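You operate a simulated robot arm through the tools that you are given. There is no shell and no other tool.

The job below is to be done with a simulated robot arm. You get a single attempt, and the scene is never put back.

TASK
Test both harnesses on the bench; broken one in the red tray.
Fine: selector on WIRE, each plugged into the socket board, TEST once each; the sound one goes in the green tray.

The check looks at the end state, three seconds after you hand in, the way a careful person would. Anything else that was tipped, shoved, dropped, spilled or broken makes it a failure.

THE ROBOT
A 6-joint arm with a two-finger parallel gripper, fixed in place. Base frame: the origin is at the foot of the arm, x ahead of it, y to its left, z up; the work surface is at about z = 0. Units: mm, degrees, N and s.
With the tool pointing down near the work surface it reaches from about 240 to 580 mm from the base axis. Its first joint turns from -166.0 to 166.0 degrees. Payload 1.5 kg.
The tool frame sits at the grasp point between the pads (the TCP): z along the fingers, y along the line on which they close. The tips reach 30 mm beyond it. Largest opening 80 mm; finger width 17, thickness 12; the body of the gripper, 40 by 82 mm, starts 80 mm behind the TCP.
Orientation is that of the tool frame in the base frame, as [roll, pitch, yaw] about the fixed x, y, z axes, in that order (R = Rz(yaw) Ry(pitch) Rx(roll)). With the fingers straight down and closing along the base's y, the tool's x points along the base's -x, its y along +y and its z along -z.

THE INTERFACE
- The arm moves only by the tool jog_arm. Its argument "moves" is a list of rows, each a list of 7 numbers: the shift along the tool's x, y, z in mm, then the turn, a rotation vector about the tool's x, y, z in degrees, then the finger opening in mm, from 0 to 80. In form: [[x, y, z, wx, wy, wz, gripper], ...]. A call has 1 to 20 rows; each row shifts and turns the commanded pose from where the row before left it, along the tool's axes as they then stand. Each row takes 0.2 s and may step no farther than 50 mm and 8.6 degrees from the row before; otherwise, or with a gripper value out of range, the whole call is refused. Where a pose cannot be reached the arm comes as near as it can. A force on the tool above 40 N (or 10 N above the force at the start of the call, whichever is more), or a blocked arm, ends the call early, and 0.2 s more pass. Each finger travels about 72 mm/s and halts on what it meets, pressing with about 35 N; the grip force reading is that of the motor and also rises with nothing between the fingers. The clock runs only during rows and for 0.2 s after the last one: add rows that do not move to give the fingers time. It gives the time, the measured TCP pose, the force on the tool (base axes), the opening and the grip force at its end, in the units of the frame above (readings bear some noise), with the torque about the TCP (base axes, N m) and any sound that the robot's microphone picked up.
- Cameras (640 x 400 px; columns grow to the right, rows downward): "scene" is fixed at [49.2, -501, 746.7]; the picture's right is [0.75, -0.66, 0.00], its down [-0.61, -0.69, -0.39] and it looks along [0.26, 0.29, -0.92] (base axes); focal length 347 px, centre (320, 200). "wrist" rides on the gripper at [72, -7, -122] in the tool frame; the picture's right is [0.09, 1.00, 0.00], its down [-0.84, 0.08, -0.54] and it looks along [-0.54, 0.05, 0.84] (tool axes); focal length 238 px, centre (320, 200). There is no depth. A picture from a camera that has moved, and an enlarged one, comes with that camera's place and axes in the base frame and with its lens.
- camera(camera): a new picture of that camera. It takes no simulated time.
- enlarge(camera, box): a new picture of the part [left, top, right, bottom] of that camera's present view, enlarged. It takes no simulated time.
- finish_job(): hands the job in; it is judged then, once.

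Nothing tells you positions but the pictures and the camera data. Unless the task says otherwise, let go and move clear before handing in.

The tools are called after "Request:" by a JSON object that holds its "api" and its "payload". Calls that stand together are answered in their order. jog_arm: Moves the arm, as the interface text tells. Its arguments: {"type":"object","properties":{"moves":{"type":"array","items":{"type":"array","items":{"type":"number"}}}},"required":["moves"]} The other tools are called the same way: camera (camera) takes a picture; enlarge (camera, box) takes an enlarged picture of a part of a camera's view; finish_job () hands the job in.

At the start:

```text
time: 0.0
ee_pos: [271.6, -266.7, 331.6]
tcp_rot: [-180.0, 0.0, 180.0]
wrist_force: [-0.2, 0.2, -0.2]
wrist_torque: [0.0, 0.01, 0.03]
gripper_width: 80.1
gripper_force: 0.1
```

scene: 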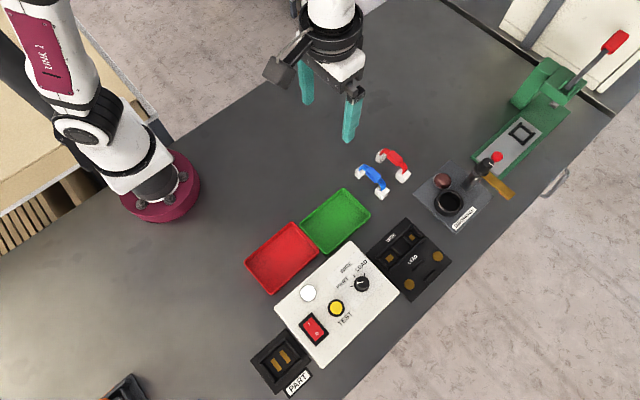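
wrist: 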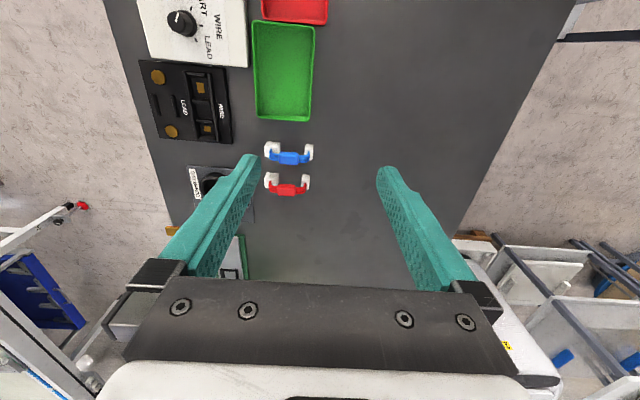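

I see a tester box with a power rocker, a TEST button, a selector (PART/WIRE/LEAD), a lamp, a socket board (WIRE/LEAD), two small harnesses (blue and red), and red and green trays. I'll look closer before moving.

Request:
{"api": "enlarge", "payload": {"camera": "scene", "box": [240, 220, 460, 370]}}

Request:
{"api": "enlarge", "payload": {"camera": "scene", "box": [340, 130, 460, 210]}}

Request:
{"api": "enlarge", "payload": {"camera": "scene", "box": [320, 220, 460, 310]}}

Request:
{"api": "enlarge", "payload": {"camera": "wrist", "box": [130, 0, 350, 210]}}

```text
2.67 times, centred on (350, 295) of scene
camera zoom: at [49.2, -501.0, 746.7], right [0.75, -0.66, 0.0], down [-0.61, -0.69, -0.39], along [0.26, 0.29, -0.92], focal length 924 px, centre (240, -53)
```

zoom: 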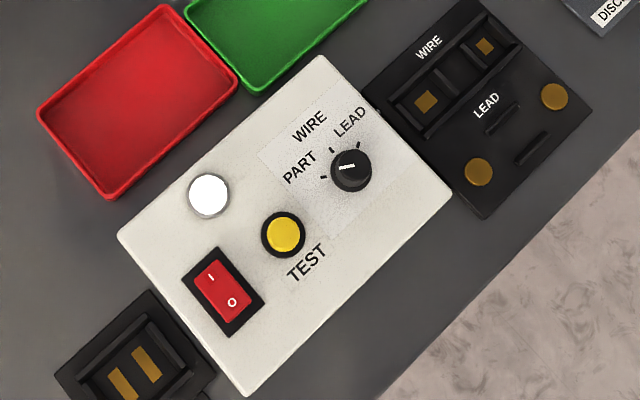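

```text
5.00 times, centred on (400, 170) of scene
camera zoom: at [49.2, -501.0, 746.7], right [0.75, -0.66, 0.0], down [-0.61, -0.69, -0.39], along [0.26, 0.29, -0.92], focal length 1733 px, centre (-80, 350)
```

zoom: 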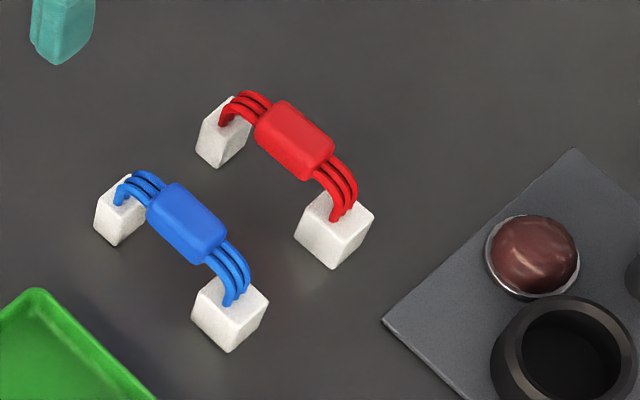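

```text
4.44 times, centred on (390, 265) of scene
camera zoom: at [49.2, -501.0, 746.7], right [0.75, -0.66, 0.0], down [-0.61, -0.69, -0.39], along [0.26, 0.29, -0.92], focal length 1540 px, centre (9, -89)
```

zoom: 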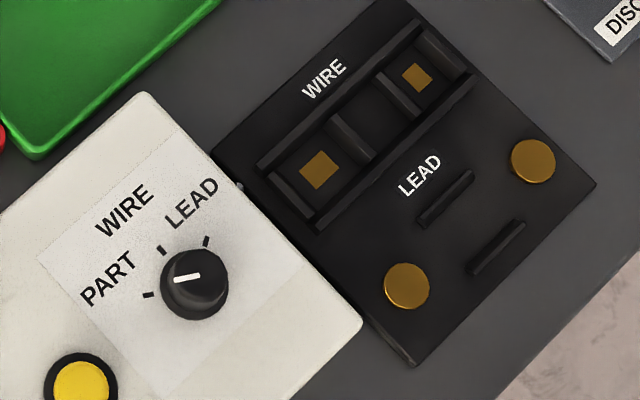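

```text
1.90 times, centred on (240, 105) of wrist
camera zoom: at [199.1, -272.5, 455.1], right [-0.09, 1.0, 0.0], down [0.84, 0.08, 0.54], along [0.54, 0.05, -0.84], focal length 454 px, centre (472, 381)
```

zoom: 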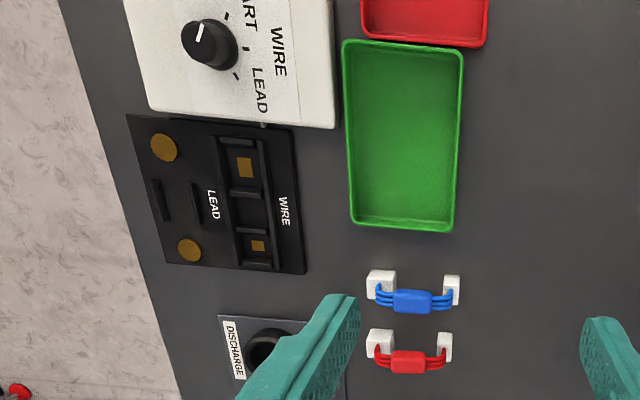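

I'll move above the two harnesses at a safe height so I can look closely at the connectors.

Request:
{"api": "jog_arm", "payload": {"moves": [[-20, -10, 26, 0, 0, 0, 80], [-20, -10, 26, 0, 0, 0, 80], [-20, -10, 26, 0, 0, 0, 80], [-20, -10, 26, 0, 0, 0, 80], [-20, -10, 26, 0, 0, 0, 80], [0, 0, 0, 0, 0, 0, 80]]}}

```text
time: 1.4
ee_pos: [372.5, -316.9, 200.8]
tcp_rot: [-180.0, 0.0, -180.0]
wrist_force: [-0.2, -0.2, 0.6]
wrist_torque: [-0.01, -0.01, -0.01]
gripper_width: 79.6
gripper_force: 0.0
```

Request:
{"api": "camera", "payload": {"camera": "wrist"}}

Request:
{"api": "enlarge", "payload": {"camera": "wrist", "box": [220, 120, 420, 250]}}

Request:
{"api": "camera", "payload": {"camera": "scene"}}

```text
taken
camera wrist: at [299.9, -322.5, 324.7], right [-0.09, 1.0, 0.0], down [0.84, 0.08, 0.54], along [0.54, 0.05, -0.84], focal length 238 px, centre (320, 200)
```

wrist: 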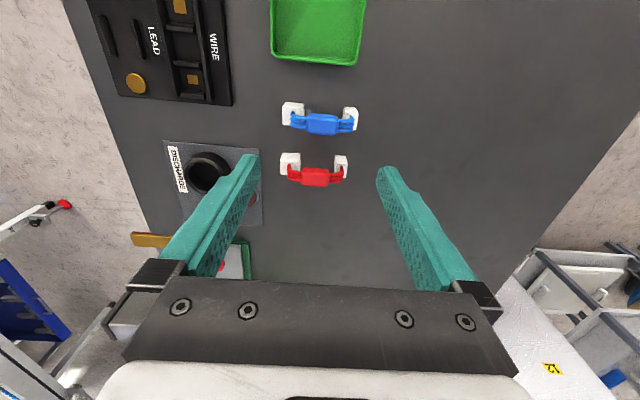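

```text
3.08 times, centred on (320, 185) of wrist
camera zoom: at [299.9, -322.5, 324.7], right [-0.09, 1.0, 0.0], down [0.84, 0.08, 0.54], along [0.54, 0.05, -0.84], focal length 733 px, centre (320, 246)
```

zoom: 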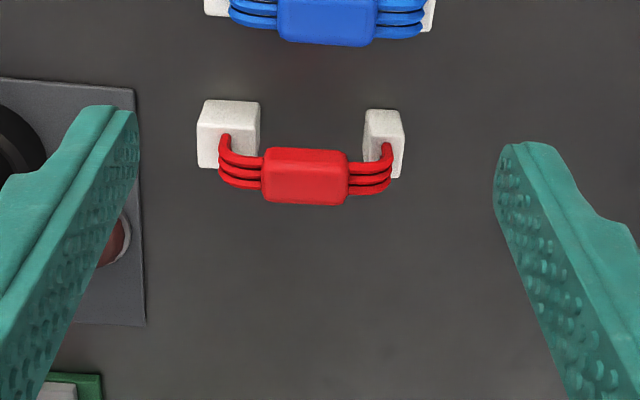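

```text
taken
```

scene: 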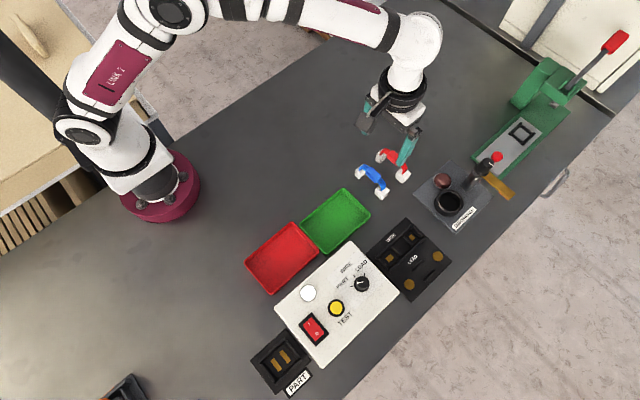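

The harnesses are arches about 50 mm tall, each with one wide and one narrow connector 70 mm apart. Next I'll look closely at the tester and the socket board.

Request:
{"api": "jog_arm", "payload": {"moves": [[37, -22, -3, 0, 0, 0, 80], [37, -22, -3, 0, 0, 0, 80], [37, -22, -3, 0, 0, 0, 80], [37, -22, -3, 0, 0, 0, 80], [37, -22, -3, 0, 0, 0, 80], [37, -22, -3, 0, 0, 0, 80], [0, 0, 0, 0, 0, 0, 80]]}}

Request:
{"api": "camera", "payload": {"camera": "wrist"}}

Request:
{"api": "enlarge", "payload": {"camera": "wrist", "box": [230, 20, 430, 150]}}

Request:
{"api": "enlarge", "payload": {"camera": "wrist", "box": [230, 120, 430, 260]}}

```text
time: 3.0
ee_pos: [149.1, -448.7, 218.1]
tcp_rot: [-179.9, 0.0, -180.0]
wrist_force: [-0.4, -0.3, 0.9]
wrist_torque: [0.02, 0.02, -0.01]
gripper_width: 80.0
gripper_force: 0.0
```

```text
taken
camera wrist: at [76.6, -454.3, 342.0], right [-0.09, 1.0, 0.0], down [0.84, 0.08, 0.54], along [0.54, 0.05, -0.84], focal length 238 px, centre (320, 200)
```

wrist: 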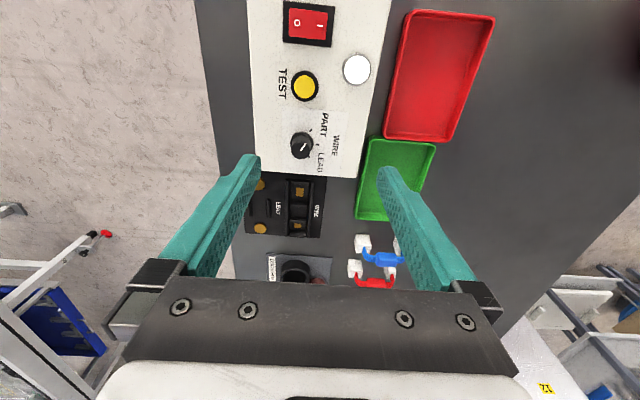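

```text
3.08 times, centred on (330, 85) of wrist
camera zoom: at [76.6, -454.3, 342.0], right [-0.09, 1.0, 0.0], down [0.84, 0.08, 0.54], along [0.54, 0.05, -0.84], focal length 733 px, centre (289, 554)
```

zoom: 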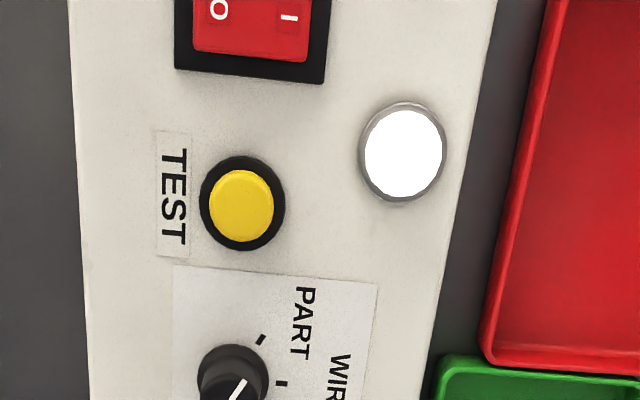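

```text
2.86 times, centred on (330, 190) of wrist
camera zoom: at [76.6, -454.3, 342.0], right [-0.09, 1.0, 0.0], down [0.84, 0.08, 0.54], along [0.54, 0.05, -0.84], focal length 681 px, centre (291, 229)
```

zoom: 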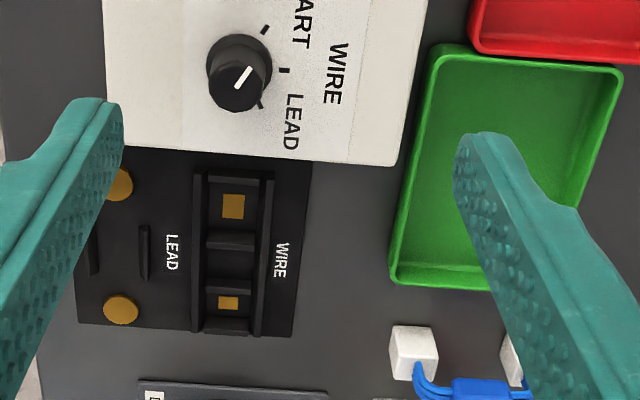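

Request:
{"api": "enlarge", "payload": {"camera": "scene", "box": [285, 275, 365, 355]}}

Request:
{"api": "enlarge", "payload": {"camera": "scene", "box": [340, 255, 400, 305]}}

Request:
{"api": "enlarge", "payload": {"camera": "wrist", "box": [270, 0, 390, 80]}}

Request:
{"api": "enlarge", "payload": {"camera": "scene", "box": [370, 215, 450, 275]}}

```text
5.00 times, centred on (325, 315) of scene
camera zoom: at [49.2, -501.0, 746.7], right [0.75, -0.66, 0.0], down [-0.61, -0.69, -0.39], along [0.26, 0.29, -0.92], focal length 1733 px, centre (295, -375)
```

zoom: 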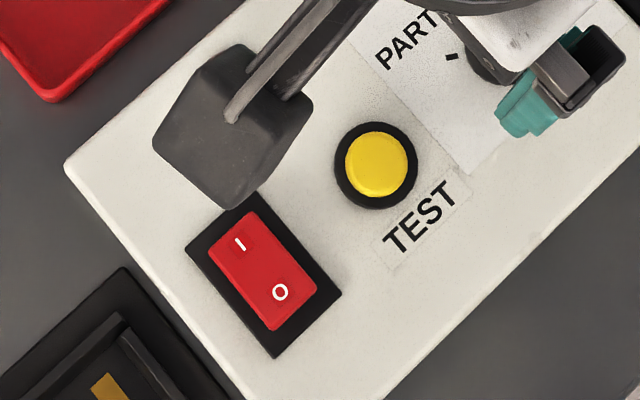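

```text
8.00 times, centred on (370, 280) of scene
camera zoom: at [49.2, -501.0, 746.7], right [0.75, -0.66, 0.0], down [-0.61, -0.69, -0.39], along [0.26, 0.29, -0.92], focal length 2772 px, centre (-80, -440)
```

zoom: 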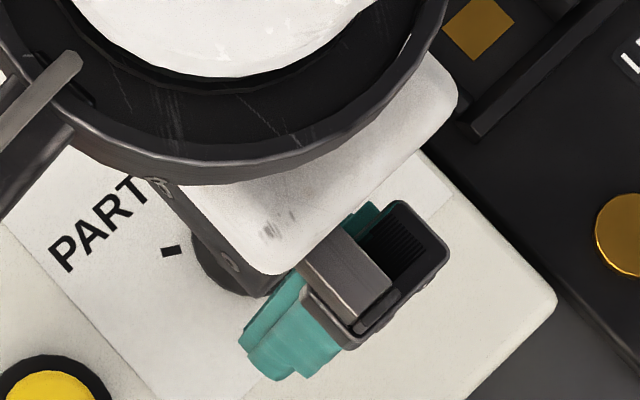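

```text
5.00 times, centred on (330, 40) of wrist
camera zoom: at [76.6, -454.3, 342.0], right [-0.09, 1.0, 0.0], down [0.84, 0.08, 0.54], along [0.54, 0.05, -0.84], focal length 1192 px, centre (270, 1000)
```

zoom: 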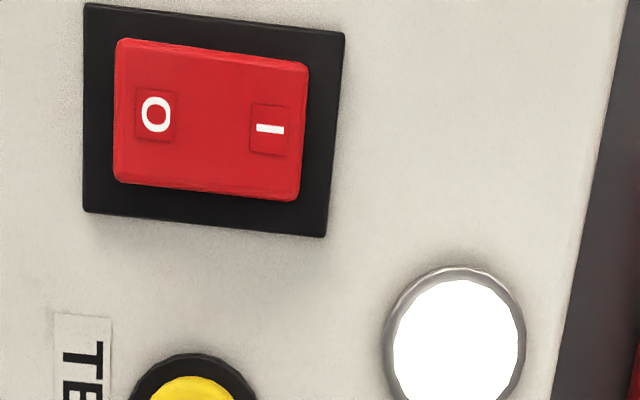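

```text
6.67 times, centred on (410, 245) of scene
camera zoom: at [49.2, -501.0, 746.7], right [0.75, -0.66, 0.0], down [-0.61, -0.69, -0.39], along [0.26, 0.29, -0.92], focal length 2310 px, centre (-280, -100)
```

zoom: 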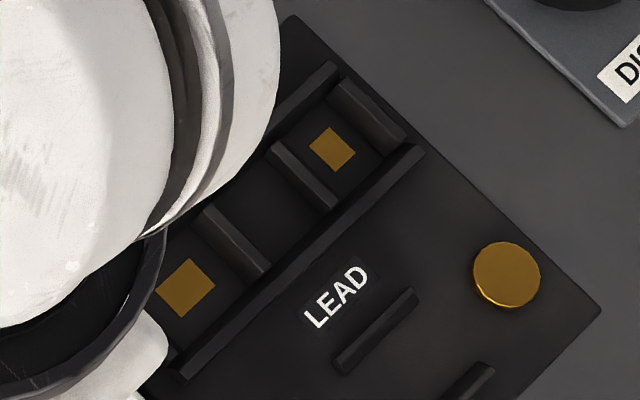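

The lamp shows a bright white, and the knob seems to point at PART. I'll move over the knob and look at it closer to get positions and heights.

Request:
{"api": "jog_arm", "payload": {"moves": [[-13.3, -6.6, 29.3, 0, 0, 0, 80], [-13.3, -6.6, 29.3, 0, 0, 0, 80], [-13.3, -6.6, 29.3, 0, 0, 0, 80], [0, 0, 0, 0, 0, 0, 80]]}}

Request:
{"api": "camera", "payload": {"camera": "wrist"}}

Request:
{"api": "enlarge", "payload": {"camera": "wrist", "box": [240, 0, 400, 180]}}

Request:
{"api": "camera", "payload": {"camera": "scene"}}

```text
time: 4.0
ee_pos: [188.6, -469.3, 131.5]
tcp_rot: [-179.9, -0.1, 179.9]
wrist_force: [1.3, 0.4, -0.2]
wrist_torque: [0.01, -0.01, -0.02]
gripper_width: 79.8
gripper_force: 0.1
```

```text
taken
camera wrist: at [116.2, -474.5, 255.1], right [-0.09, 1.0, 0.0], down [0.84, 0.08, 0.54], along [0.54, 0.05, -0.84], focal length 238 px, centre (320, 200)
```

wrist: 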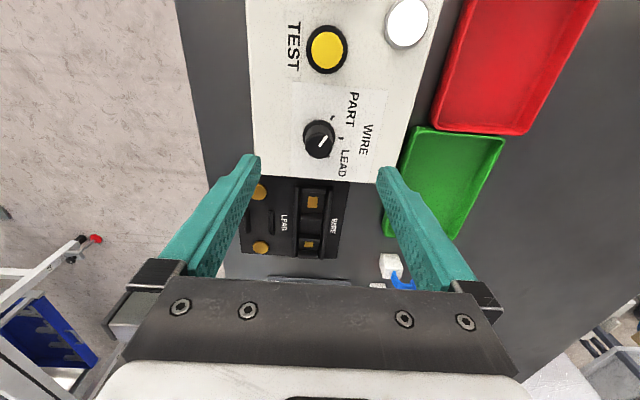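

```text
2.22 times, centred on (320, 90) of wrist
camera zoom: at [116.2, -474.5, 255.1], right [-0.09, 1.0, 0.0], down [0.84, 0.08, 0.54], along [0.54, 0.05, -0.84], focal length 530 px, centre (320, 444)
```

zoom: 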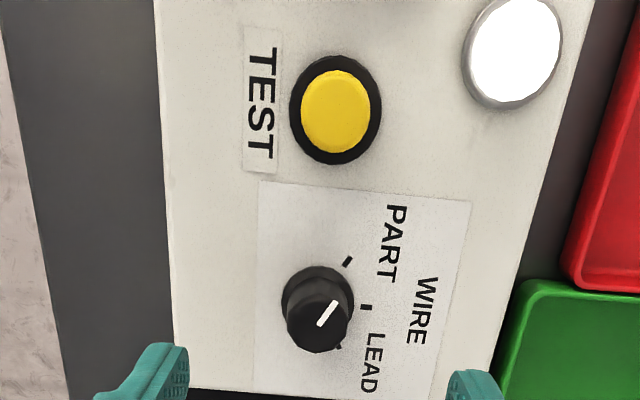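

```text
taken
```

scene: 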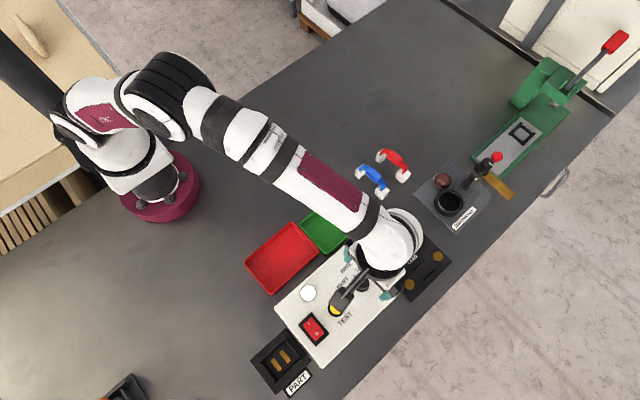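

The knob centre is about (191.5, -467.7), its top is near z 46 and the box top is near z 20. It points at PART and WIRE is 60° clockwise, so I'll descend around the knob, grip it and turn it.

Request:
{"api": "jog_arm", "payload": {"moves": [[-2.9, 1.6, 20, 0, 0, 0, 50], [0, 0, 20, 0, 0, 0, 50], [0, 0, 20, 0, 0, 0, 50], [0, 0, 13.5, 0, 0, 0, 50], [0, 0, 0, 0, 0, 0, 50]]}}

Request:
{"api": "camera", "payload": {"camera": "wrist"}}

Request:
{"api": "enlarge", "payload": {"camera": "wrist", "box": [220, 60, 420, 220]}}

Request:
{"api": "enlarge", "payload": {"camera": "scene", "box": [320, 240, 420, 320]}}

```text
time: 5.2
ee_pos: [192.9, -468.3, 58.9]
tcp_rot: [180.0, 0.1, 180.0]
wrist_force: [-0.6, 0.0, -0.7]
wrist_torque: [0.02, -0.01, -0.01]
gripper_width: 50.0
gripper_force: 0.0
```

```text
taken
camera wrist: at [119.9, -472.4, 182.0], right [-0.09, 1.0, 0.0], down [0.84, 0.08, 0.54], along [0.54, 0.05, -0.84], focal length 238 px, centre (320, 200)
```

wrist: 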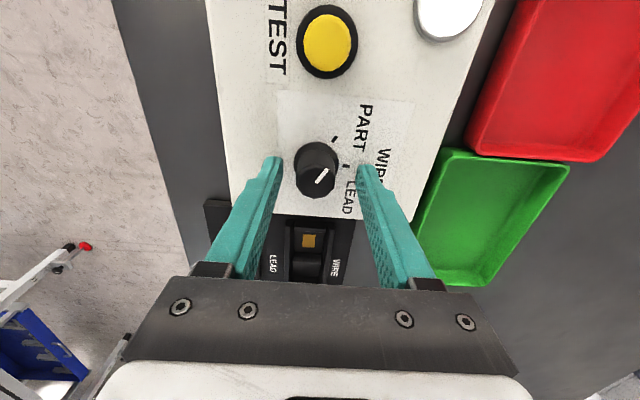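

```text
2.50 times, centred on (320, 140) of wrist
camera zoom: at [119.9, -472.4, 182.0], right [-0.09, 1.0, 0.0], down [0.84, 0.08, 0.54], along [0.54, 0.05, -0.84], focal length 596 px, centre (320, 350)
```

zoom: 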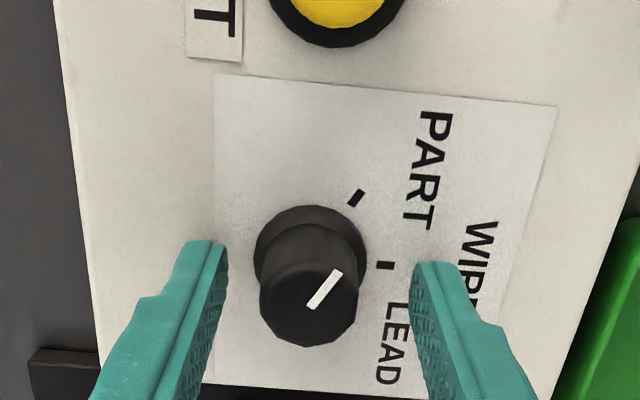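

```text
5.00 times, centred on (370, 280) of scene
camera zoom: at [49.2, -501.0, 746.7], right [0.75, -0.66, 0.0], down [-0.61, -0.69, -0.39], along [0.26, 0.29, -0.92], focal length 1733 px, centre (70, -200)
```

zoom: 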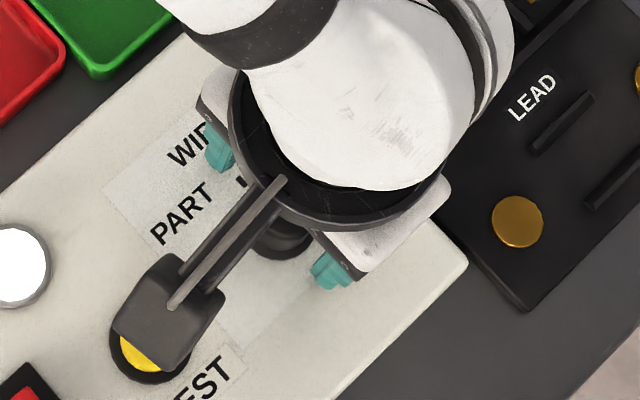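

The fingers straddle the knob properly. I'll close and turn it 60° clockwise as seen from above (+z of the tool).

Request:
{"api": "jog_arm", "payload": {"moves": [[0, 0, 0, 0, 0, 0, 20], [0, 0, 0, 0, 0, 0, 20], [0, 0, 0, 0, 0, 0, 20]]}}

```text
time: 6.0
ee_pos: [193.7, -467.4, 59.7]
tcp_rot: [-179.9, 0.0, 180.0]
wrist_force: [-1.1, -12.3, -2.2]
wrist_torque: [-0.16, -0.06, 0.06]
gripper_width: 31.0
gripper_force: 6.4
```

Request:
{"api": "jog_arm", "payload": {"moves": [[0, 0, 0, 0, 0, 0, 20], [0, 0, 0, 0, 0, 0, 20]]}}

Request:
{"api": "enlarge", "payload": {"camera": "wrist", "box": [220, 60, 420, 220]}}

```text
time: 6.6
ee_pos: [193.5, -466.4, 59.2]
tcp_rot: [-179.9, -0.1, -180.0]
wrist_force: [-1.6, -12.2, 0.6]
wrist_torque: [-0.18, 0.04, 0.02]
gripper_width: 31.3
gripper_force: 6.8
```

```text
2.50 times, centred on (320, 140) of wrist
camera zoom: at [119.8, -472.6, 182.5], right [-0.09, 1.0, 0.0], down [0.84, 0.08, 0.54], along [0.54, 0.05, -0.84], focal length 596 px, centre (320, 350)
```

zoom: 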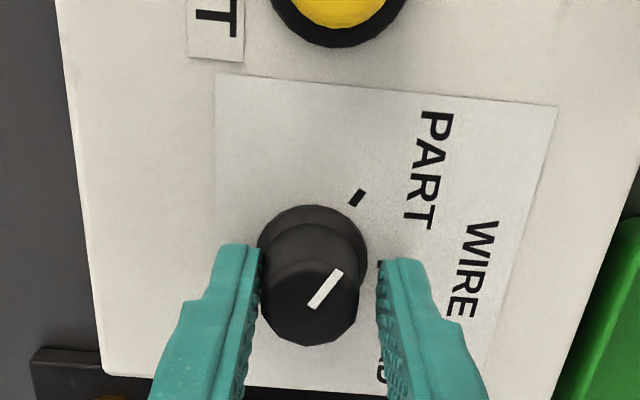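

Only the -y finger touches, so the knob centre lies about 2.5 mm further toward -y. I'll open slightly, shift, and close again.

Request:
{"api": "jog_arm", "payload": {"moves": [[0, 0, 0, 0, 0, 0, 40], [0, -2.5, 0, 0, 0, 0, 40], [0, 0, 0, 0, 0, 0, 20], [0, 0, 0, 0, 0, 0, 20], [0, 0, 0, 0, 0, 0, 20]]}}

Request:
{"api": "enlarge", "payload": {"camera": "wrist", "box": [220, 60, 420, 220]}}

```text
time: 7.8
ee_pos: [193.0, -470.1, 58.7]
tcp_rot: [-180.0, 0.0, 180.0]
wrist_force: [-0.2, -7.8, -0.1]
wrist_torque: [-0.11, -0.15, 0.04]
gripper_width: 26.7
gripper_force: 3.7
```

```text
2.50 times, centred on (320, 140) of wrist
camera zoom: at [119.8, -474.9, 182.4], right [-0.09, 1.0, 0.0], down [0.84, 0.08, 0.54], along [0.54, 0.05, -0.84], focal length 596 px, centre (320, 350)
```

zoom: 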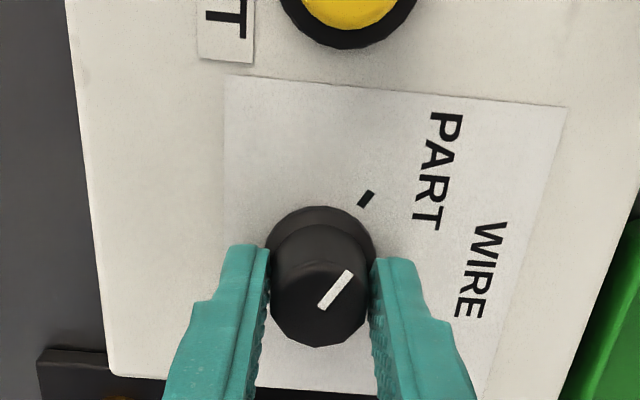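

Request:
{"api": "jog_arm", "payload": {"moves": [[0, -0.6, 0, 0, 0, 0, 18], [0, -0.6, 0, 0, 0, 0, 18], [0, 0, 0, 0, 0, 0, 18], [0, 0, 0, 0, 0, 0, 18]]}}

```text
time: 8.8
ee_pos: [193.0, -470.6, 59.1]
tcp_rot: [179.9, 0.0, 179.8]
wrist_force: [-7.3, 21.8, 21.4]
wrist_torque: [0.09, 0.24, -0.02]
gripper_width: 25.8
gripper_force: 37.3
```

Request:
{"api": "jog_arm", "payload": {"moves": [[0, 0.5, -0.5, 0, 0, 0, 18], [0, 0, 0, 0, 0, 0, 18]]}}

```text
time: 9.4
ee_pos: [191.9, -470.7, 58.7]
tcp_rot: [179.8, 0.0, 179.9]
wrist_force: [-1.2, 17.5, 8.5]
wrist_torque: [-0.12, 0.13, -0.01]
gripper_width: 25.5
gripper_force: 36.9
```

The knob is gripped at 25.5 mm. Now I'll start the turn.

Request:
{"api": "jog_arm", "payload": {"moves": [[0, 0, 0, 0, 0, 5, 18], [0, 0, 0, 0, 0, 5, 18], [0, 0, 0, 0, 0, 5, 18], [0, 0, 0, 0, 0, 5, 18], [0, 0, 0, 0, 0, 5, 18], [0, 0, 0, 0, 0, 5, 18]]}}

Request:
{"api": "enlarge", "payload": {"camera": "wrist", "box": [220, 60, 420, 220]}}

```text
time: 10.8
ee_pos: [192.8, -471.6, 58.5]
tcp_rot: [-179.9, 0.1, 149.9]
wrist_force: [-0.4, -3.6, -2.4]
wrist_torque: [0.2, -0.44, -0.01]
gripper_width: 25.6
gripper_force: 37.0
```

```text
2.50 times, centred on (320, 140) of wrist
camera zoom: at [125.9, -439.2, 182.2], right [0.42, 0.91, 0.0], down [0.76, -0.35, 0.54], along [0.49, -0.23, -0.84], focal length 596 px, centre (320, 350)
```

zoom: 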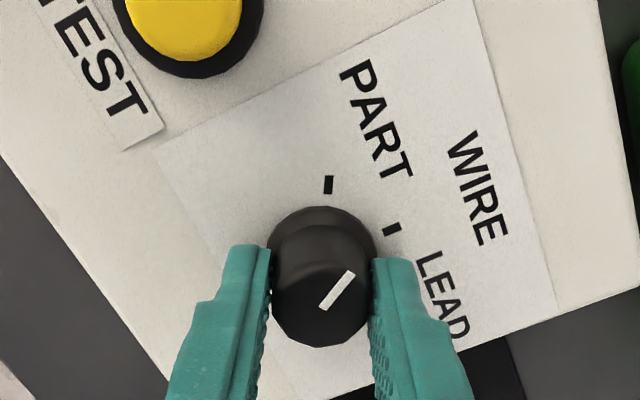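

The knob follows the fingers, and it needs another 30°.

Request:
{"api": "jog_arm", "payload": {"moves": [[0, 0, 0, 0, 0, 5, 18], [0, 0, 0, 0, 0, 5, 18], [0, 0, 0, 0, 0, 5, 18], [0, 0, 0, 0, 0, 5, 18], [0, 0, 0, 0, 0, 5, 18], [0, 0, 0, 0, 0, 5, 18], [0, 0, 0, 0, 0, 0, 18]]}}

Request:
{"api": "enlarge", "payload": {"camera": "wrist", "box": [220, 60, 420, 220]}}

```text
time: 12.4
ee_pos: [191.9, -471.8, 60.3]
tcp_rot: [-179.9, 0.1, 119.9]
wrist_force: [-21.5, -31.0, -14.1]
wrist_torque: [-0.77, -0.39, 0.08]
gripper_width: 25.6
gripper_force: 37.1
```

```text
2.50 times, centred on (320, 140) of wrist
camera zoom: at [149.1, -410.7, 182.3], right [0.82, 0.58, 0.0], down [0.49, -0.69, 0.54], along [0.31, -0.44, -0.84], focal length 596 px, centre (320, 350)
```

zoom: 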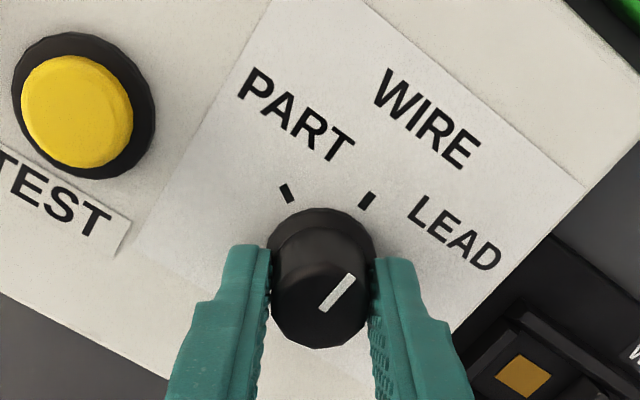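

The mark now points at the WIRE tick. I'll release, rise and verify.

Request:
{"api": "jog_arm", "payload": {"moves": [[0, 0, 0, 0, 0, 0, 45], [0, 0, 0, 0, 0, 0, 45], [0, 0, -20, 0, 0, 0, 45], [0, 0, -30, 0, 0, 0, 45], [0, 0, 0, 0, 0, 0, 45]]}}

Request:
{"api": "enlarge", "payload": {"camera": "wrist", "box": [200, 20, 440, 200]}}

```text
time: 13.6
ee_pos: [192.4, -470.8, 108.1]
tcp_rot: [-180.0, 0.0, 119.8]
wrist_force: [-1.2, -0.3, -0.5]
wrist_torque: [0.02, -0.01, 0.01]
gripper_width: 44.9
gripper_force: 0.0
```

```text
2.22 times, centred on (320, 110) of wrist
camera zoom: at [149.5, -410.1, 232.3], right [0.82, 0.58, 0.0], down [0.48, -0.69, 0.54], along [0.31, -0.44, -0.84], focal length 530 px, centre (320, 400)
```

zoom: 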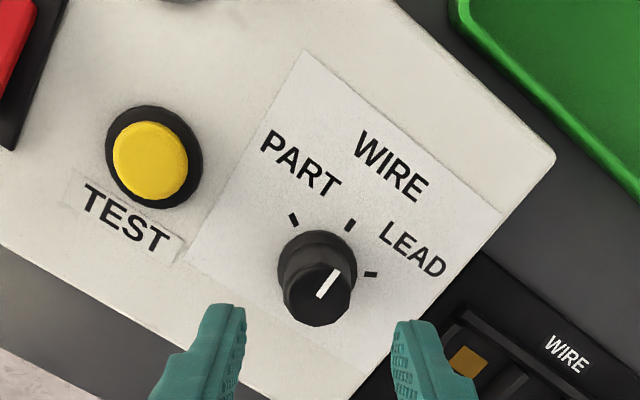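

The knob is on WIRE. Before picking anything up I'll check the power rocker and lamp from this view.

Request:
{"api": "camera", "payload": {"camera": "wrist"}}

Request:
{"api": "enlarge", "payload": {"camera": "scene", "box": [275, 270, 355, 350]}}

Request:
{"api": "enlarge", "payload": {"camera": "wrist", "box": [160, 0, 300, 100]}}

```text
taken
camera wrist: at [149.5, -410.1, 232.3], right [0.82, 0.58, 0.0], down [0.48, -0.69, 0.54], along [0.31, -0.44, -0.84], focal length 238 px, centre (320, 200)
```

wrist: 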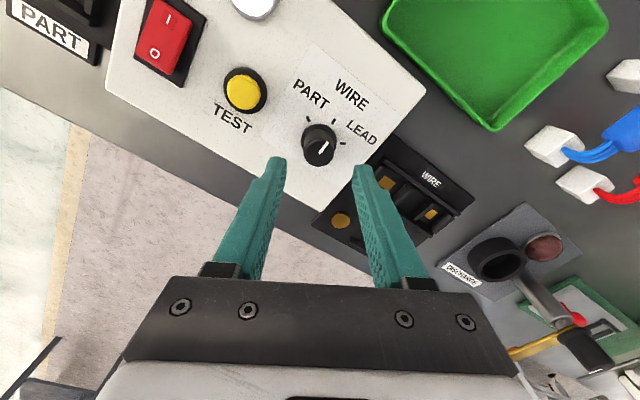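

```text
5.00 times, centred on (315, 310) of scene
camera zoom: at [49.2, -501.0, 746.7], right [0.75, -0.66, 0.0], down [-0.61, -0.69, -0.39], along [0.26, 0.29, -0.92], focal length 1733 px, centre (345, -350)
```

zoom: 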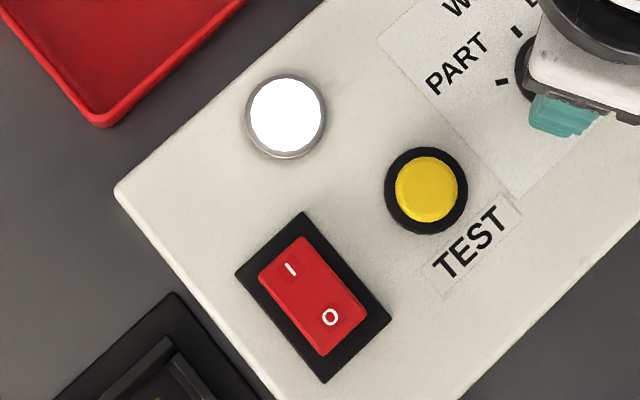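

```text
4.00 times, centred on (230, 50) of wrist
camera zoom: at [149.5, -410.1, 232.3], right [0.82, 0.58, 0.0], down [0.48, -0.69, 0.54], along [0.31, -0.44, -0.84], focal length 953 px, centre (680, 800)
```

zoom: 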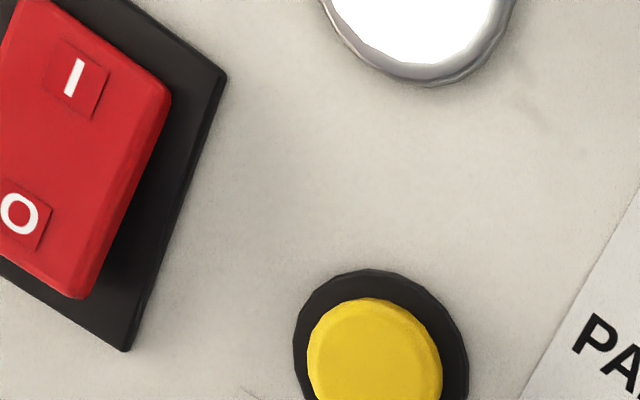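

The lamp is lit white and the rocker looks on at I, so the tester is powered. Next I'll check that the arm can reach the pose needed over the WIRE socket (tool yaw 0), and look at the socket from there.

Request:
{"api": "jog_arm", "payload": {"moves": [[0, 0, -42, 0, 0, 0, 50], [0, 0, 0, 0, 0, 8, 50], [0, 0, 0, 0, 0, 8, 50], [0, 0, 0, 0, 0, 8, 50], [0, 0, 0, 0, 0, 8, 50], [0, 0, 0, 0, 0, 8, 50], [0, 0, 0, 0, 0, 8, 50], [0, 0, 0, 0, 0, 8, 50], [0, 0, 0, 0, 0, 8, 50], [0, 0, 0, 0, 0, 8, 50], [0, 0, 0, 0, 0, 8, 50], [0, 0, 0, 0, 0, 8, 50], [0, 0, 0, 0, 0, 8, 50], [0, 0, 0, 0, 0, 8, 50], [0, 0, 0, 0, 0, 8, 50], [0, 0, 0, 0, 0, 7.8, 50], [0, 0, 0, 0, 0, 0, 50]]}}

```text
time: 17.2
ee_pos: [192.0, -471.3, 150.8]
tcp_rot: [-180.0, -0.1, 0.0]
wrist_force: [0.1, 1.0, 0.3]
wrist_torque: [-0.02, 0.01, -0.01]
gripper_width: 50.0
gripper_force: 0.1
```

Request:
{"api": "jog_arm", "payload": {"moves": [[40.7, -1.4, 0, 0, 0, 0, 50], [40.7, -1.4, 0, 0, 0, 0, 50], [40.6, -1.5, 0, 0, 0, 0, 50], [0, 0, 0, 0, 0, 0, 50]]}}

Request:
{"api": "camera", "payload": {"camera": "wrist"}}

Request:
{"api": "enlarge", "payload": {"camera": "wrist", "box": [220, 30, 420, 180]}}

Request:
{"api": "camera", "payload": {"camera": "scene"}}

```text
time: 18.2
ee_pos: [315.6, -465.6, 151.3]
tcp_rot: [-180.0, 0.0, 0.1]
wrist_force: [0.6, -0.7, 0.1]
wrist_torque: [0.02, -0.01, 0.0]
gripper_width: 50.1
gripper_force: 0.2
```

```text
taken
camera wrist: at [386.1, -457.0, 273.9], right [0.09, -1.0, 0.0], down [-0.84, -0.08, 0.54], along [-0.54, -0.05, -0.84], focal length 238 px, centre (320, 200)
```

wrist: 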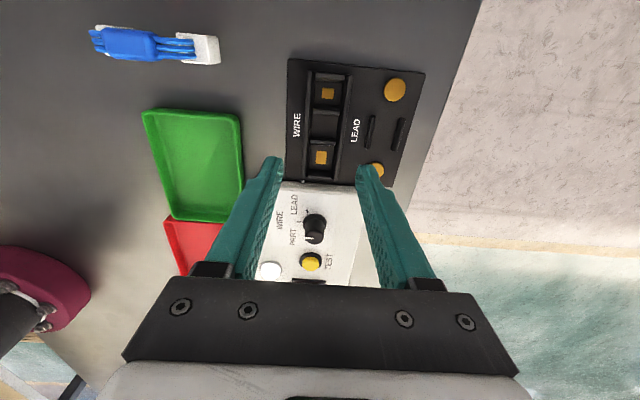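

```text
2.67 times, centred on (320, 105) of wrist
camera zoom: at [386.1, -457.0, 273.9], right [0.09, -1.0, 0.0], down [-0.84, -0.08, 0.54], along [-0.54, -0.05, -0.84], focal length 636 px, centre (320, 453)
```

zoom: 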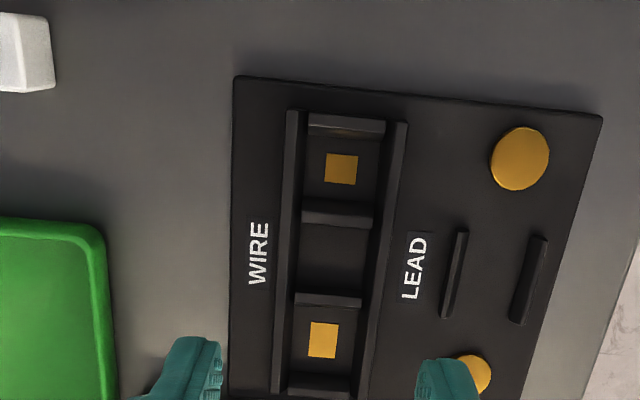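

```text
taken
```

scene: 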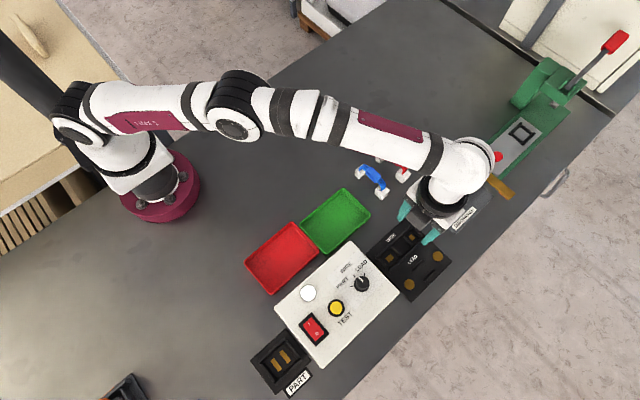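

Yaw 0 is reachable and the socket centre is about (313, -468), with wide and narrow bays matching the connectors. I'll go above the blue harness and turn to yaw 90 so the fingers close across its body.

Request:
{"api": "jog_arm", "payload": {"moves": [[15, -38.2, 0, 0, 0, 0, 50], [15, -38.2, 0, 0, 0, 0, 50], [15, -38.2, 0, 0, 0, 0, 50], [15, -38.2, 0, 0, 0, 0, 50], [0, 0, 0, 0, 0, -8.2, 50], [0, 0, 0, 0, 0, -8.2, 50], [0, 0, 0, 0, 0, -8.2, 50], [0, 0, 0, 0, 0, -8.2, 50], [0, 0, 0, 0, 0, -8.2, 50], [0, 0, 0, 0, 0, -8.2, 50], [0, 0, 0, 0, 0, -8.2, 50], [0, 0, 0, 0, 0, -8.2, 50], [0, 0, 0, 0, 0, -8.2, 50], [0, 0, 0, 0, 0, -8.2, 50], [0, 0, 0, 0, 0, -8, 50], [0, 0, 0, 0, 0, 0, 50]]}}

Request:
{"api": "camera", "payload": {"camera": "wrist"}}

Request:
{"api": "enlarge", "payload": {"camera": "wrist", "box": [220, 40, 420, 200]}}

Request:
{"api": "enlarge", "payload": {"camera": "scene", "box": [320, 120, 440, 220]}}

```text
time: 21.6
ee_pos: [372.9, -312.8, 150.2]
tcp_rot: [180.0, 0.0, 90.3]
wrist_force: [0.4, 0.0, 0.3]
wrist_torque: [-0.03, 0.03, 0.01]
gripper_width: 49.9
gripper_force: 0.1
```

```text
taken
camera wrist: at [366.3, -239.7, 274.5], right [1.0, 0.1, 0.0], down [0.08, -0.84, 0.54], along [0.05, -0.54, -0.84], focal length 238 px, centre (320, 200)
```

wrist: 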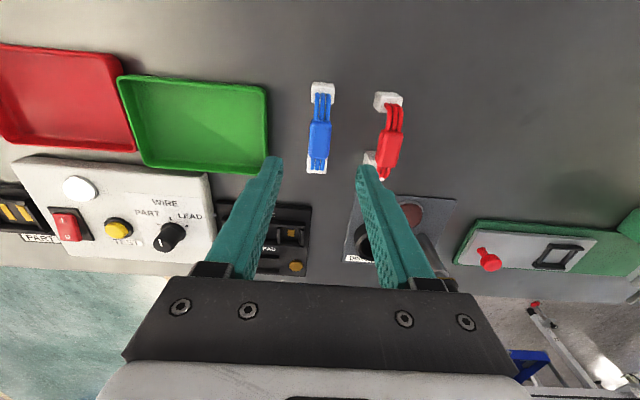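

```text
2.50 times, centred on (320, 120) of wrist
camera zoom: at [366.3, -239.7, 274.5], right [1.0, 0.1, 0.0], down [0.08, -0.84, 0.54], along [0.05, -0.54, -0.84], focal length 596 px, centre (320, 400)
```

zoom: 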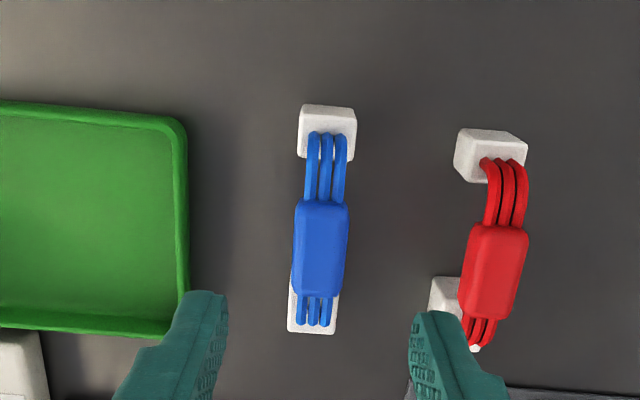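

```text
4.00 times, centred on (380, 170) of scene
camera zoom: at [49.2, -501.0, 746.7], right [0.75, -0.66, 0.0], down [-0.61, -0.69, -0.39], along [0.26, 0.29, -0.92], focal length 1386 px, centre (80, 320)
```

zoom: 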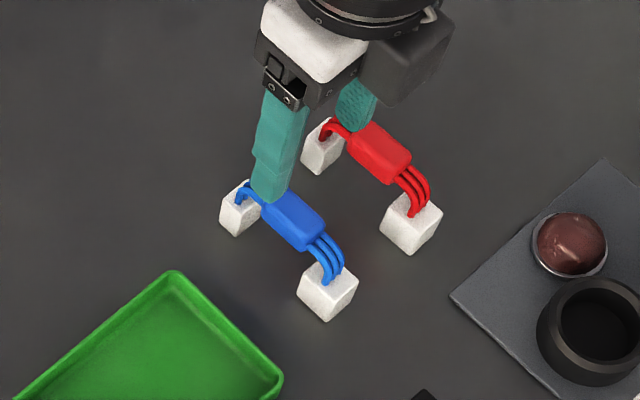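

Blue's body lies right under the TCP (about (373, -313), top z about 55). I'll descend with the fingers straddling it.

Request:
{"api": "jog_arm", "payload": {"moves": [[0, 0, 25, 0, 0, 0, 50], [0, 0, 25, 0, 0, 0, 50], [0, 0, 20, 0, 0, 0, 50], [0, 0, 17, 0, 0, 0, 50], [0, 0, 0, 0, 0, 0, 50]]}}

Request:
{"api": "enlarge", "payload": {"camera": "wrist", "box": [200, 60, 440, 260]}}

Request:
{"api": "enlarge", "payload": {"camera": "scene", "box": [330, 120, 430, 210]}}

```text
time: 22.8
ee_pos: [374.4, -313.1, 63.9]
tcp_rot: [180.0, -0.1, 90.1]
wrist_force: [-0.3, 0.8, -0.7]
wrist_torque: [0.0, -0.01, 0.01]
gripper_width: 49.9
gripper_force: 0.0
```

```text
2.00 times, centred on (320, 160) of wrist
camera zoom: at [365.9, -239.8, 187.1], right [1.0, 0.09, 0.0], down [0.08, -0.84, 0.54], along [0.05, -0.54, -0.84], focal length 477 px, centre (320, 280)
```

zoom: 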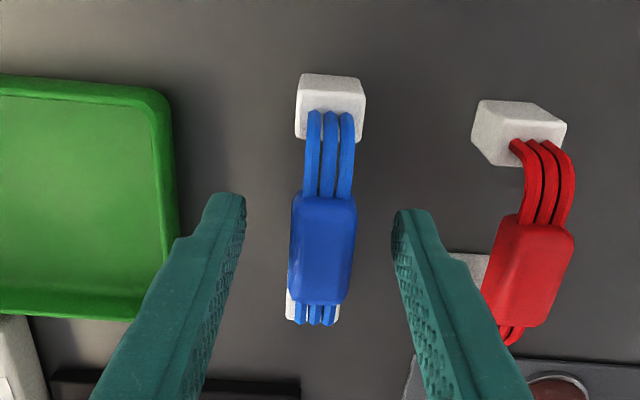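

```text
4.44 times, centred on (380, 165) of scene
camera zoom: at [49.2, -501.0, 746.7], right [0.75, -0.66, 0.0], down [-0.61, -0.69, -0.39], along [0.26, 0.29, -0.92], focal length 1540 px, centre (53, 356)
```

zoom: 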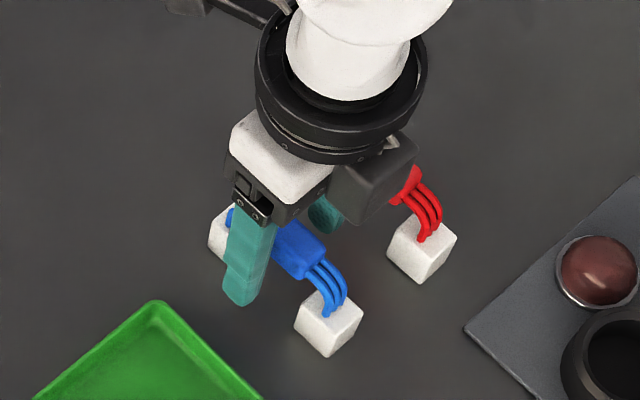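

The fingers straddle the blue body centrally, so I'll close.

Request:
{"api": "jog_arm", "payload": {"moves": [[0, 0, 0, 0, 0, 0, 35], [0, 0, 0, 0, 0, 0, 25], [0, 0, 0, 0, 0, 0, 14], [0, 0, 0, 0, 0, 0, 14], [0, 0, 0, 0, 0, 0, 14]]}}

Request:
{"api": "enlarge", "payload": {"camera": "wrist", "box": [200, 60, 440, 260]}}

```text
time: 24.0
ee_pos: [374.5, -312.5, 63.1]
tcp_rot: [180.0, 0.0, 90.0]
wrist_force: [0.6, -0.4, -1.0]
wrist_torque: [0.02, -0.03, -0.02]
gripper_width: 19.2
gripper_force: 32.8
```

```text
2.00 times, centred on (320, 160) of wrist
camera zoom: at [365.9, -239.8, 187.4], right [1.0, 0.09, 0.0], down [0.08, -0.84, 0.54], along [0.05, -0.54, -0.84], focal length 477 px, centre (320, 280)
```

zoom: 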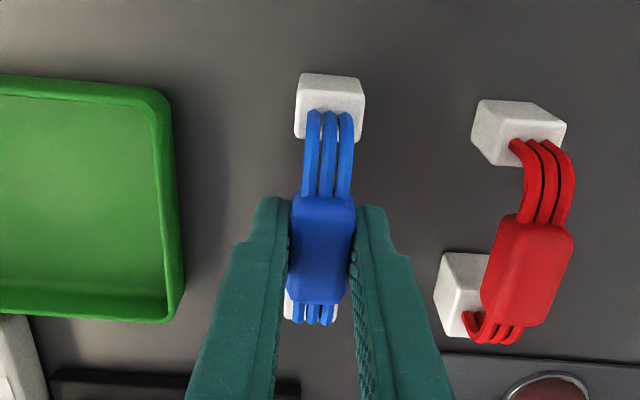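

Blue is gripped at 19 mm. I'll lift and check.

Request:
{"api": "jog_arm", "payload": {"moves": [[0, 0, -15, 0, 0, 0, 14], [0, 0, -20, 0, 0, 0, 14], [0, 0, -25, 0, 0, 0, 14], [0, 0, -25, 0, 0, 0, 14], [0, 0, 0, 0, 0, 0, 14]]}}

Request:
{"api": "camera", "payload": {"camera": "wrist"}}

Request:
{"api": "camera", "payload": {"camera": "scene"}}

```text
time: 25.2
ee_pos: [373.6, -313.8, 149.9]
tcp_rot: [-179.9, 0.0, 90.2]
wrist_force: [-0.6, -0.2, -1.4]
wrist_torque: [0.04, 0.03, 0.0]
gripper_width: 19.1
gripper_force: 33.4
```

```text
taken
camera wrist: at [366.5, -240.3, 272.6], right [1.0, 0.1, 0.0], down [0.08, -0.84, 0.54], along [0.05, -0.54, -0.84], focal length 238 px, centre (320, 200)
```

wrist: 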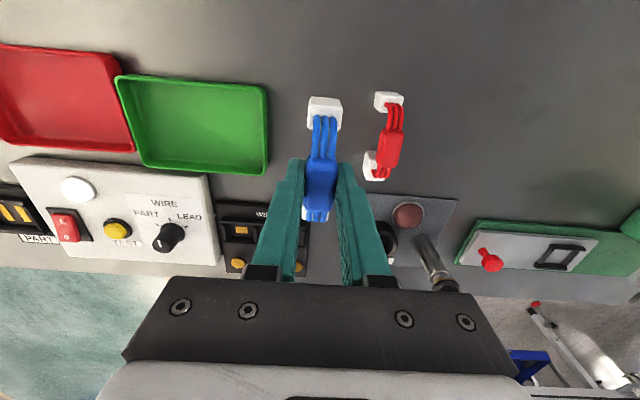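

```text
taken
```

scene: 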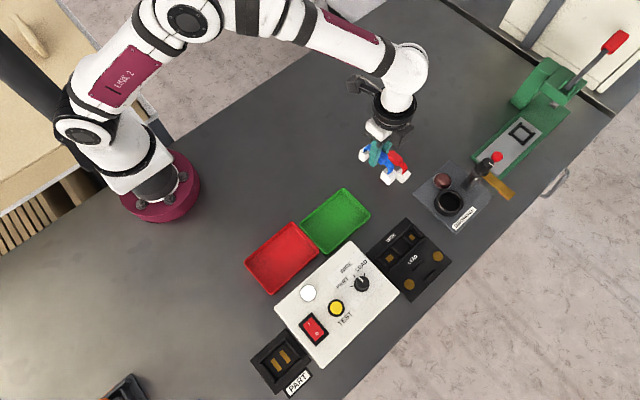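

Blue lifted cleanly. I'll rotate it to yaw 0 and carry it over the WIRE socket.

Request:
{"api": "jog_arm", "payload": {"moves": [[0, 0, 0, 0, 0, 8.2, 14], [0, 0, 0, 0, 0, 8.2, 14], [0, 0, 0, 0, 0, 8.2, 14], [0, 0, 0, 0, 0, 8.2, 14], [0, 0, 0, 0, 0, 8.2, 14], [0, 0, 0, 0, 0, 8.2, 14], [0, 0, 0, 0, 0, 8.2, 14], [0, 0, 0, 0, 0, 8.2, 14], [0, 0, 0, 0, 0, 8.2, 14], [0, 0, 0, 0, 0, 8.2, 14], [0, 0, 0, 0, 0, 8, 14], [-14.9, 38.5, 0, 0, 0, 0, 14], [-14.9, 38.5, 0, 0, 0, 0, 14], [-14.9, 38.5, 0, 0, 0, 0, 14], [-14.9, 38.5, 0, 0, 0, 0, 14], [0, 0, 0, 0, 0, 0, 14]]}}

Request:
{"api": "camera", "payload": {"camera": "wrist"}}

Request:
{"api": "enlarge", "payload": {"camera": "wrist", "box": [220, 40, 420, 240]}}

Request:
{"api": "enlarge", "payload": {"camera": "scene", "box": [370, 170, 490, 290]}}

```text
time: 28.6
ee_pos: [314.5, -466.9, 148.0]
tcp_rot: [-180.0, -0.1, 0.1]
wrist_force: [0.5, 0.5, 0.3]
wrist_torque: [0.02, -0.01, 0.0]
gripper_width: 14.0
gripper_force: 0.0
```

```text
taken
camera wrist: at [385.4, -459.2, 271.5], right [0.09, -1.0, 0.0], down [-0.84, -0.08, 0.54], along [-0.54, -0.05, -0.84], focal length 238 px, centre (320, 200)
```

wrist: 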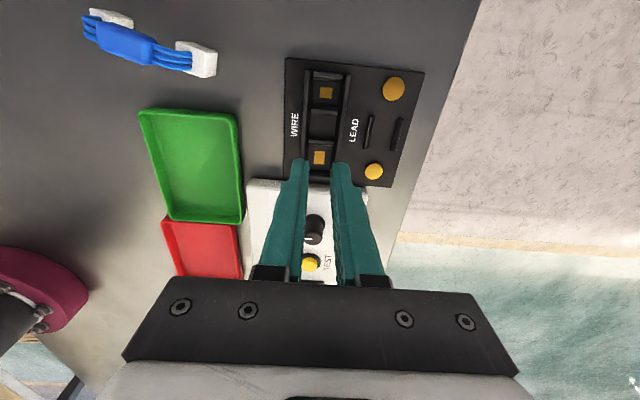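

```text
2.00 times, centred on (320, 140) of wrist
camera zoom: at [385.4, -459.2, 271.5], right [0.09, -1.0, 0.0], down [-0.84, -0.08, 0.54], along [-0.54, -0.05, -0.84], focal length 477 px, centre (320, 320)
```

zoom: 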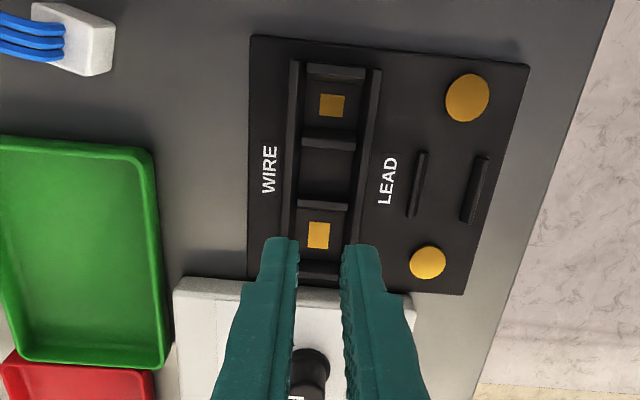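

```text
3.33 times, centred on (430, 230) of scene
camera zoom: at [49.2, -501.0, 746.7], right [0.75, -0.66, 0.0], down [-0.61, -0.69, -0.39], along [0.26, 0.29, -0.92], focal length 1155 px, centre (-47, 100)
```

zoom: 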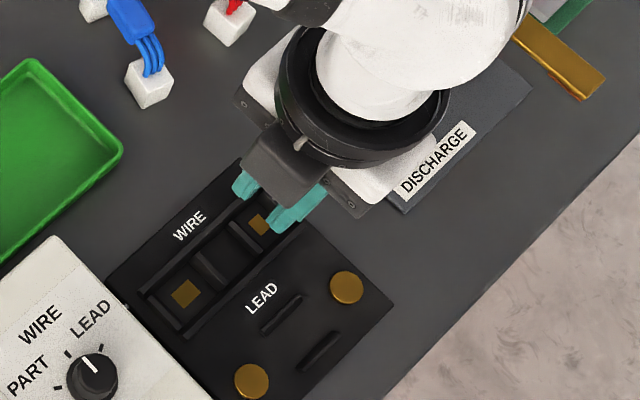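

The blue harness slipped out of the fingers on the way, which I need to check before anything else. I'll look at where it landed and what state it and the red one are in.

Request:
{"api": "camera", "payload": {"camera": "scene"}}

Request:
{"api": "enlarge", "payload": {"camera": "scene", "box": [330, 120, 450, 220]}}

Request:
{"api": "enlarge", "payload": {"camera": "wrist", "box": [60, 0, 260, 130]}}

```text
taken
```

scene: 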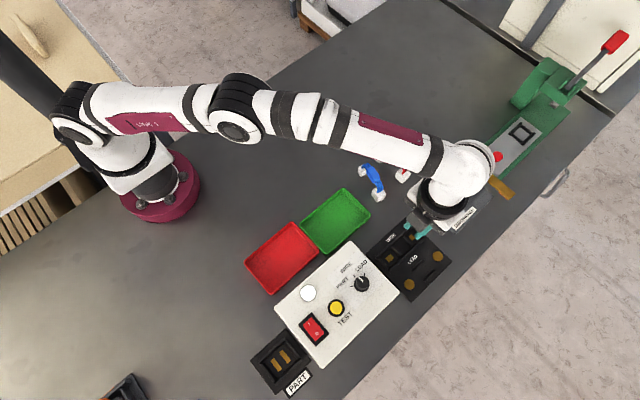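

```text
4.00 times, centred on (390, 170) of scene
camera zoom: at [49.2, -501.0, 746.7], right [0.75, -0.66, 0.0], down [-0.61, -0.69, -0.39], along [0.26, 0.29, -0.92], focal length 1386 px, centre (40, 320)
```

zoom: 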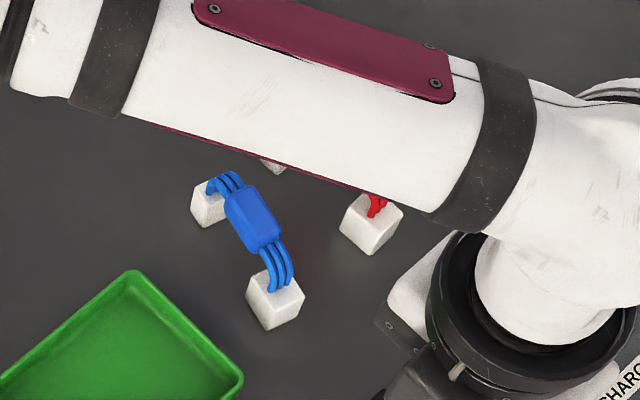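

```text
3.08 times, centred on (160, 65) of wrist
camera zoom: at [385.4, -459.2, 271.5], right [0.09, -1.0, 0.0], down [-0.84, -0.08, 0.54], along [-0.54, -0.05, -0.84], focal length 733 px, centre (812, 615)
```

zoom: 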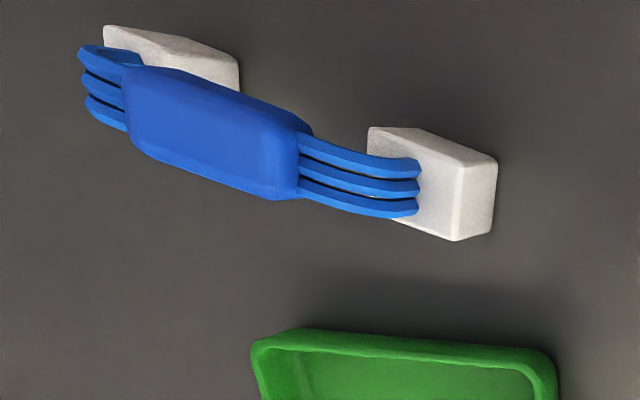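

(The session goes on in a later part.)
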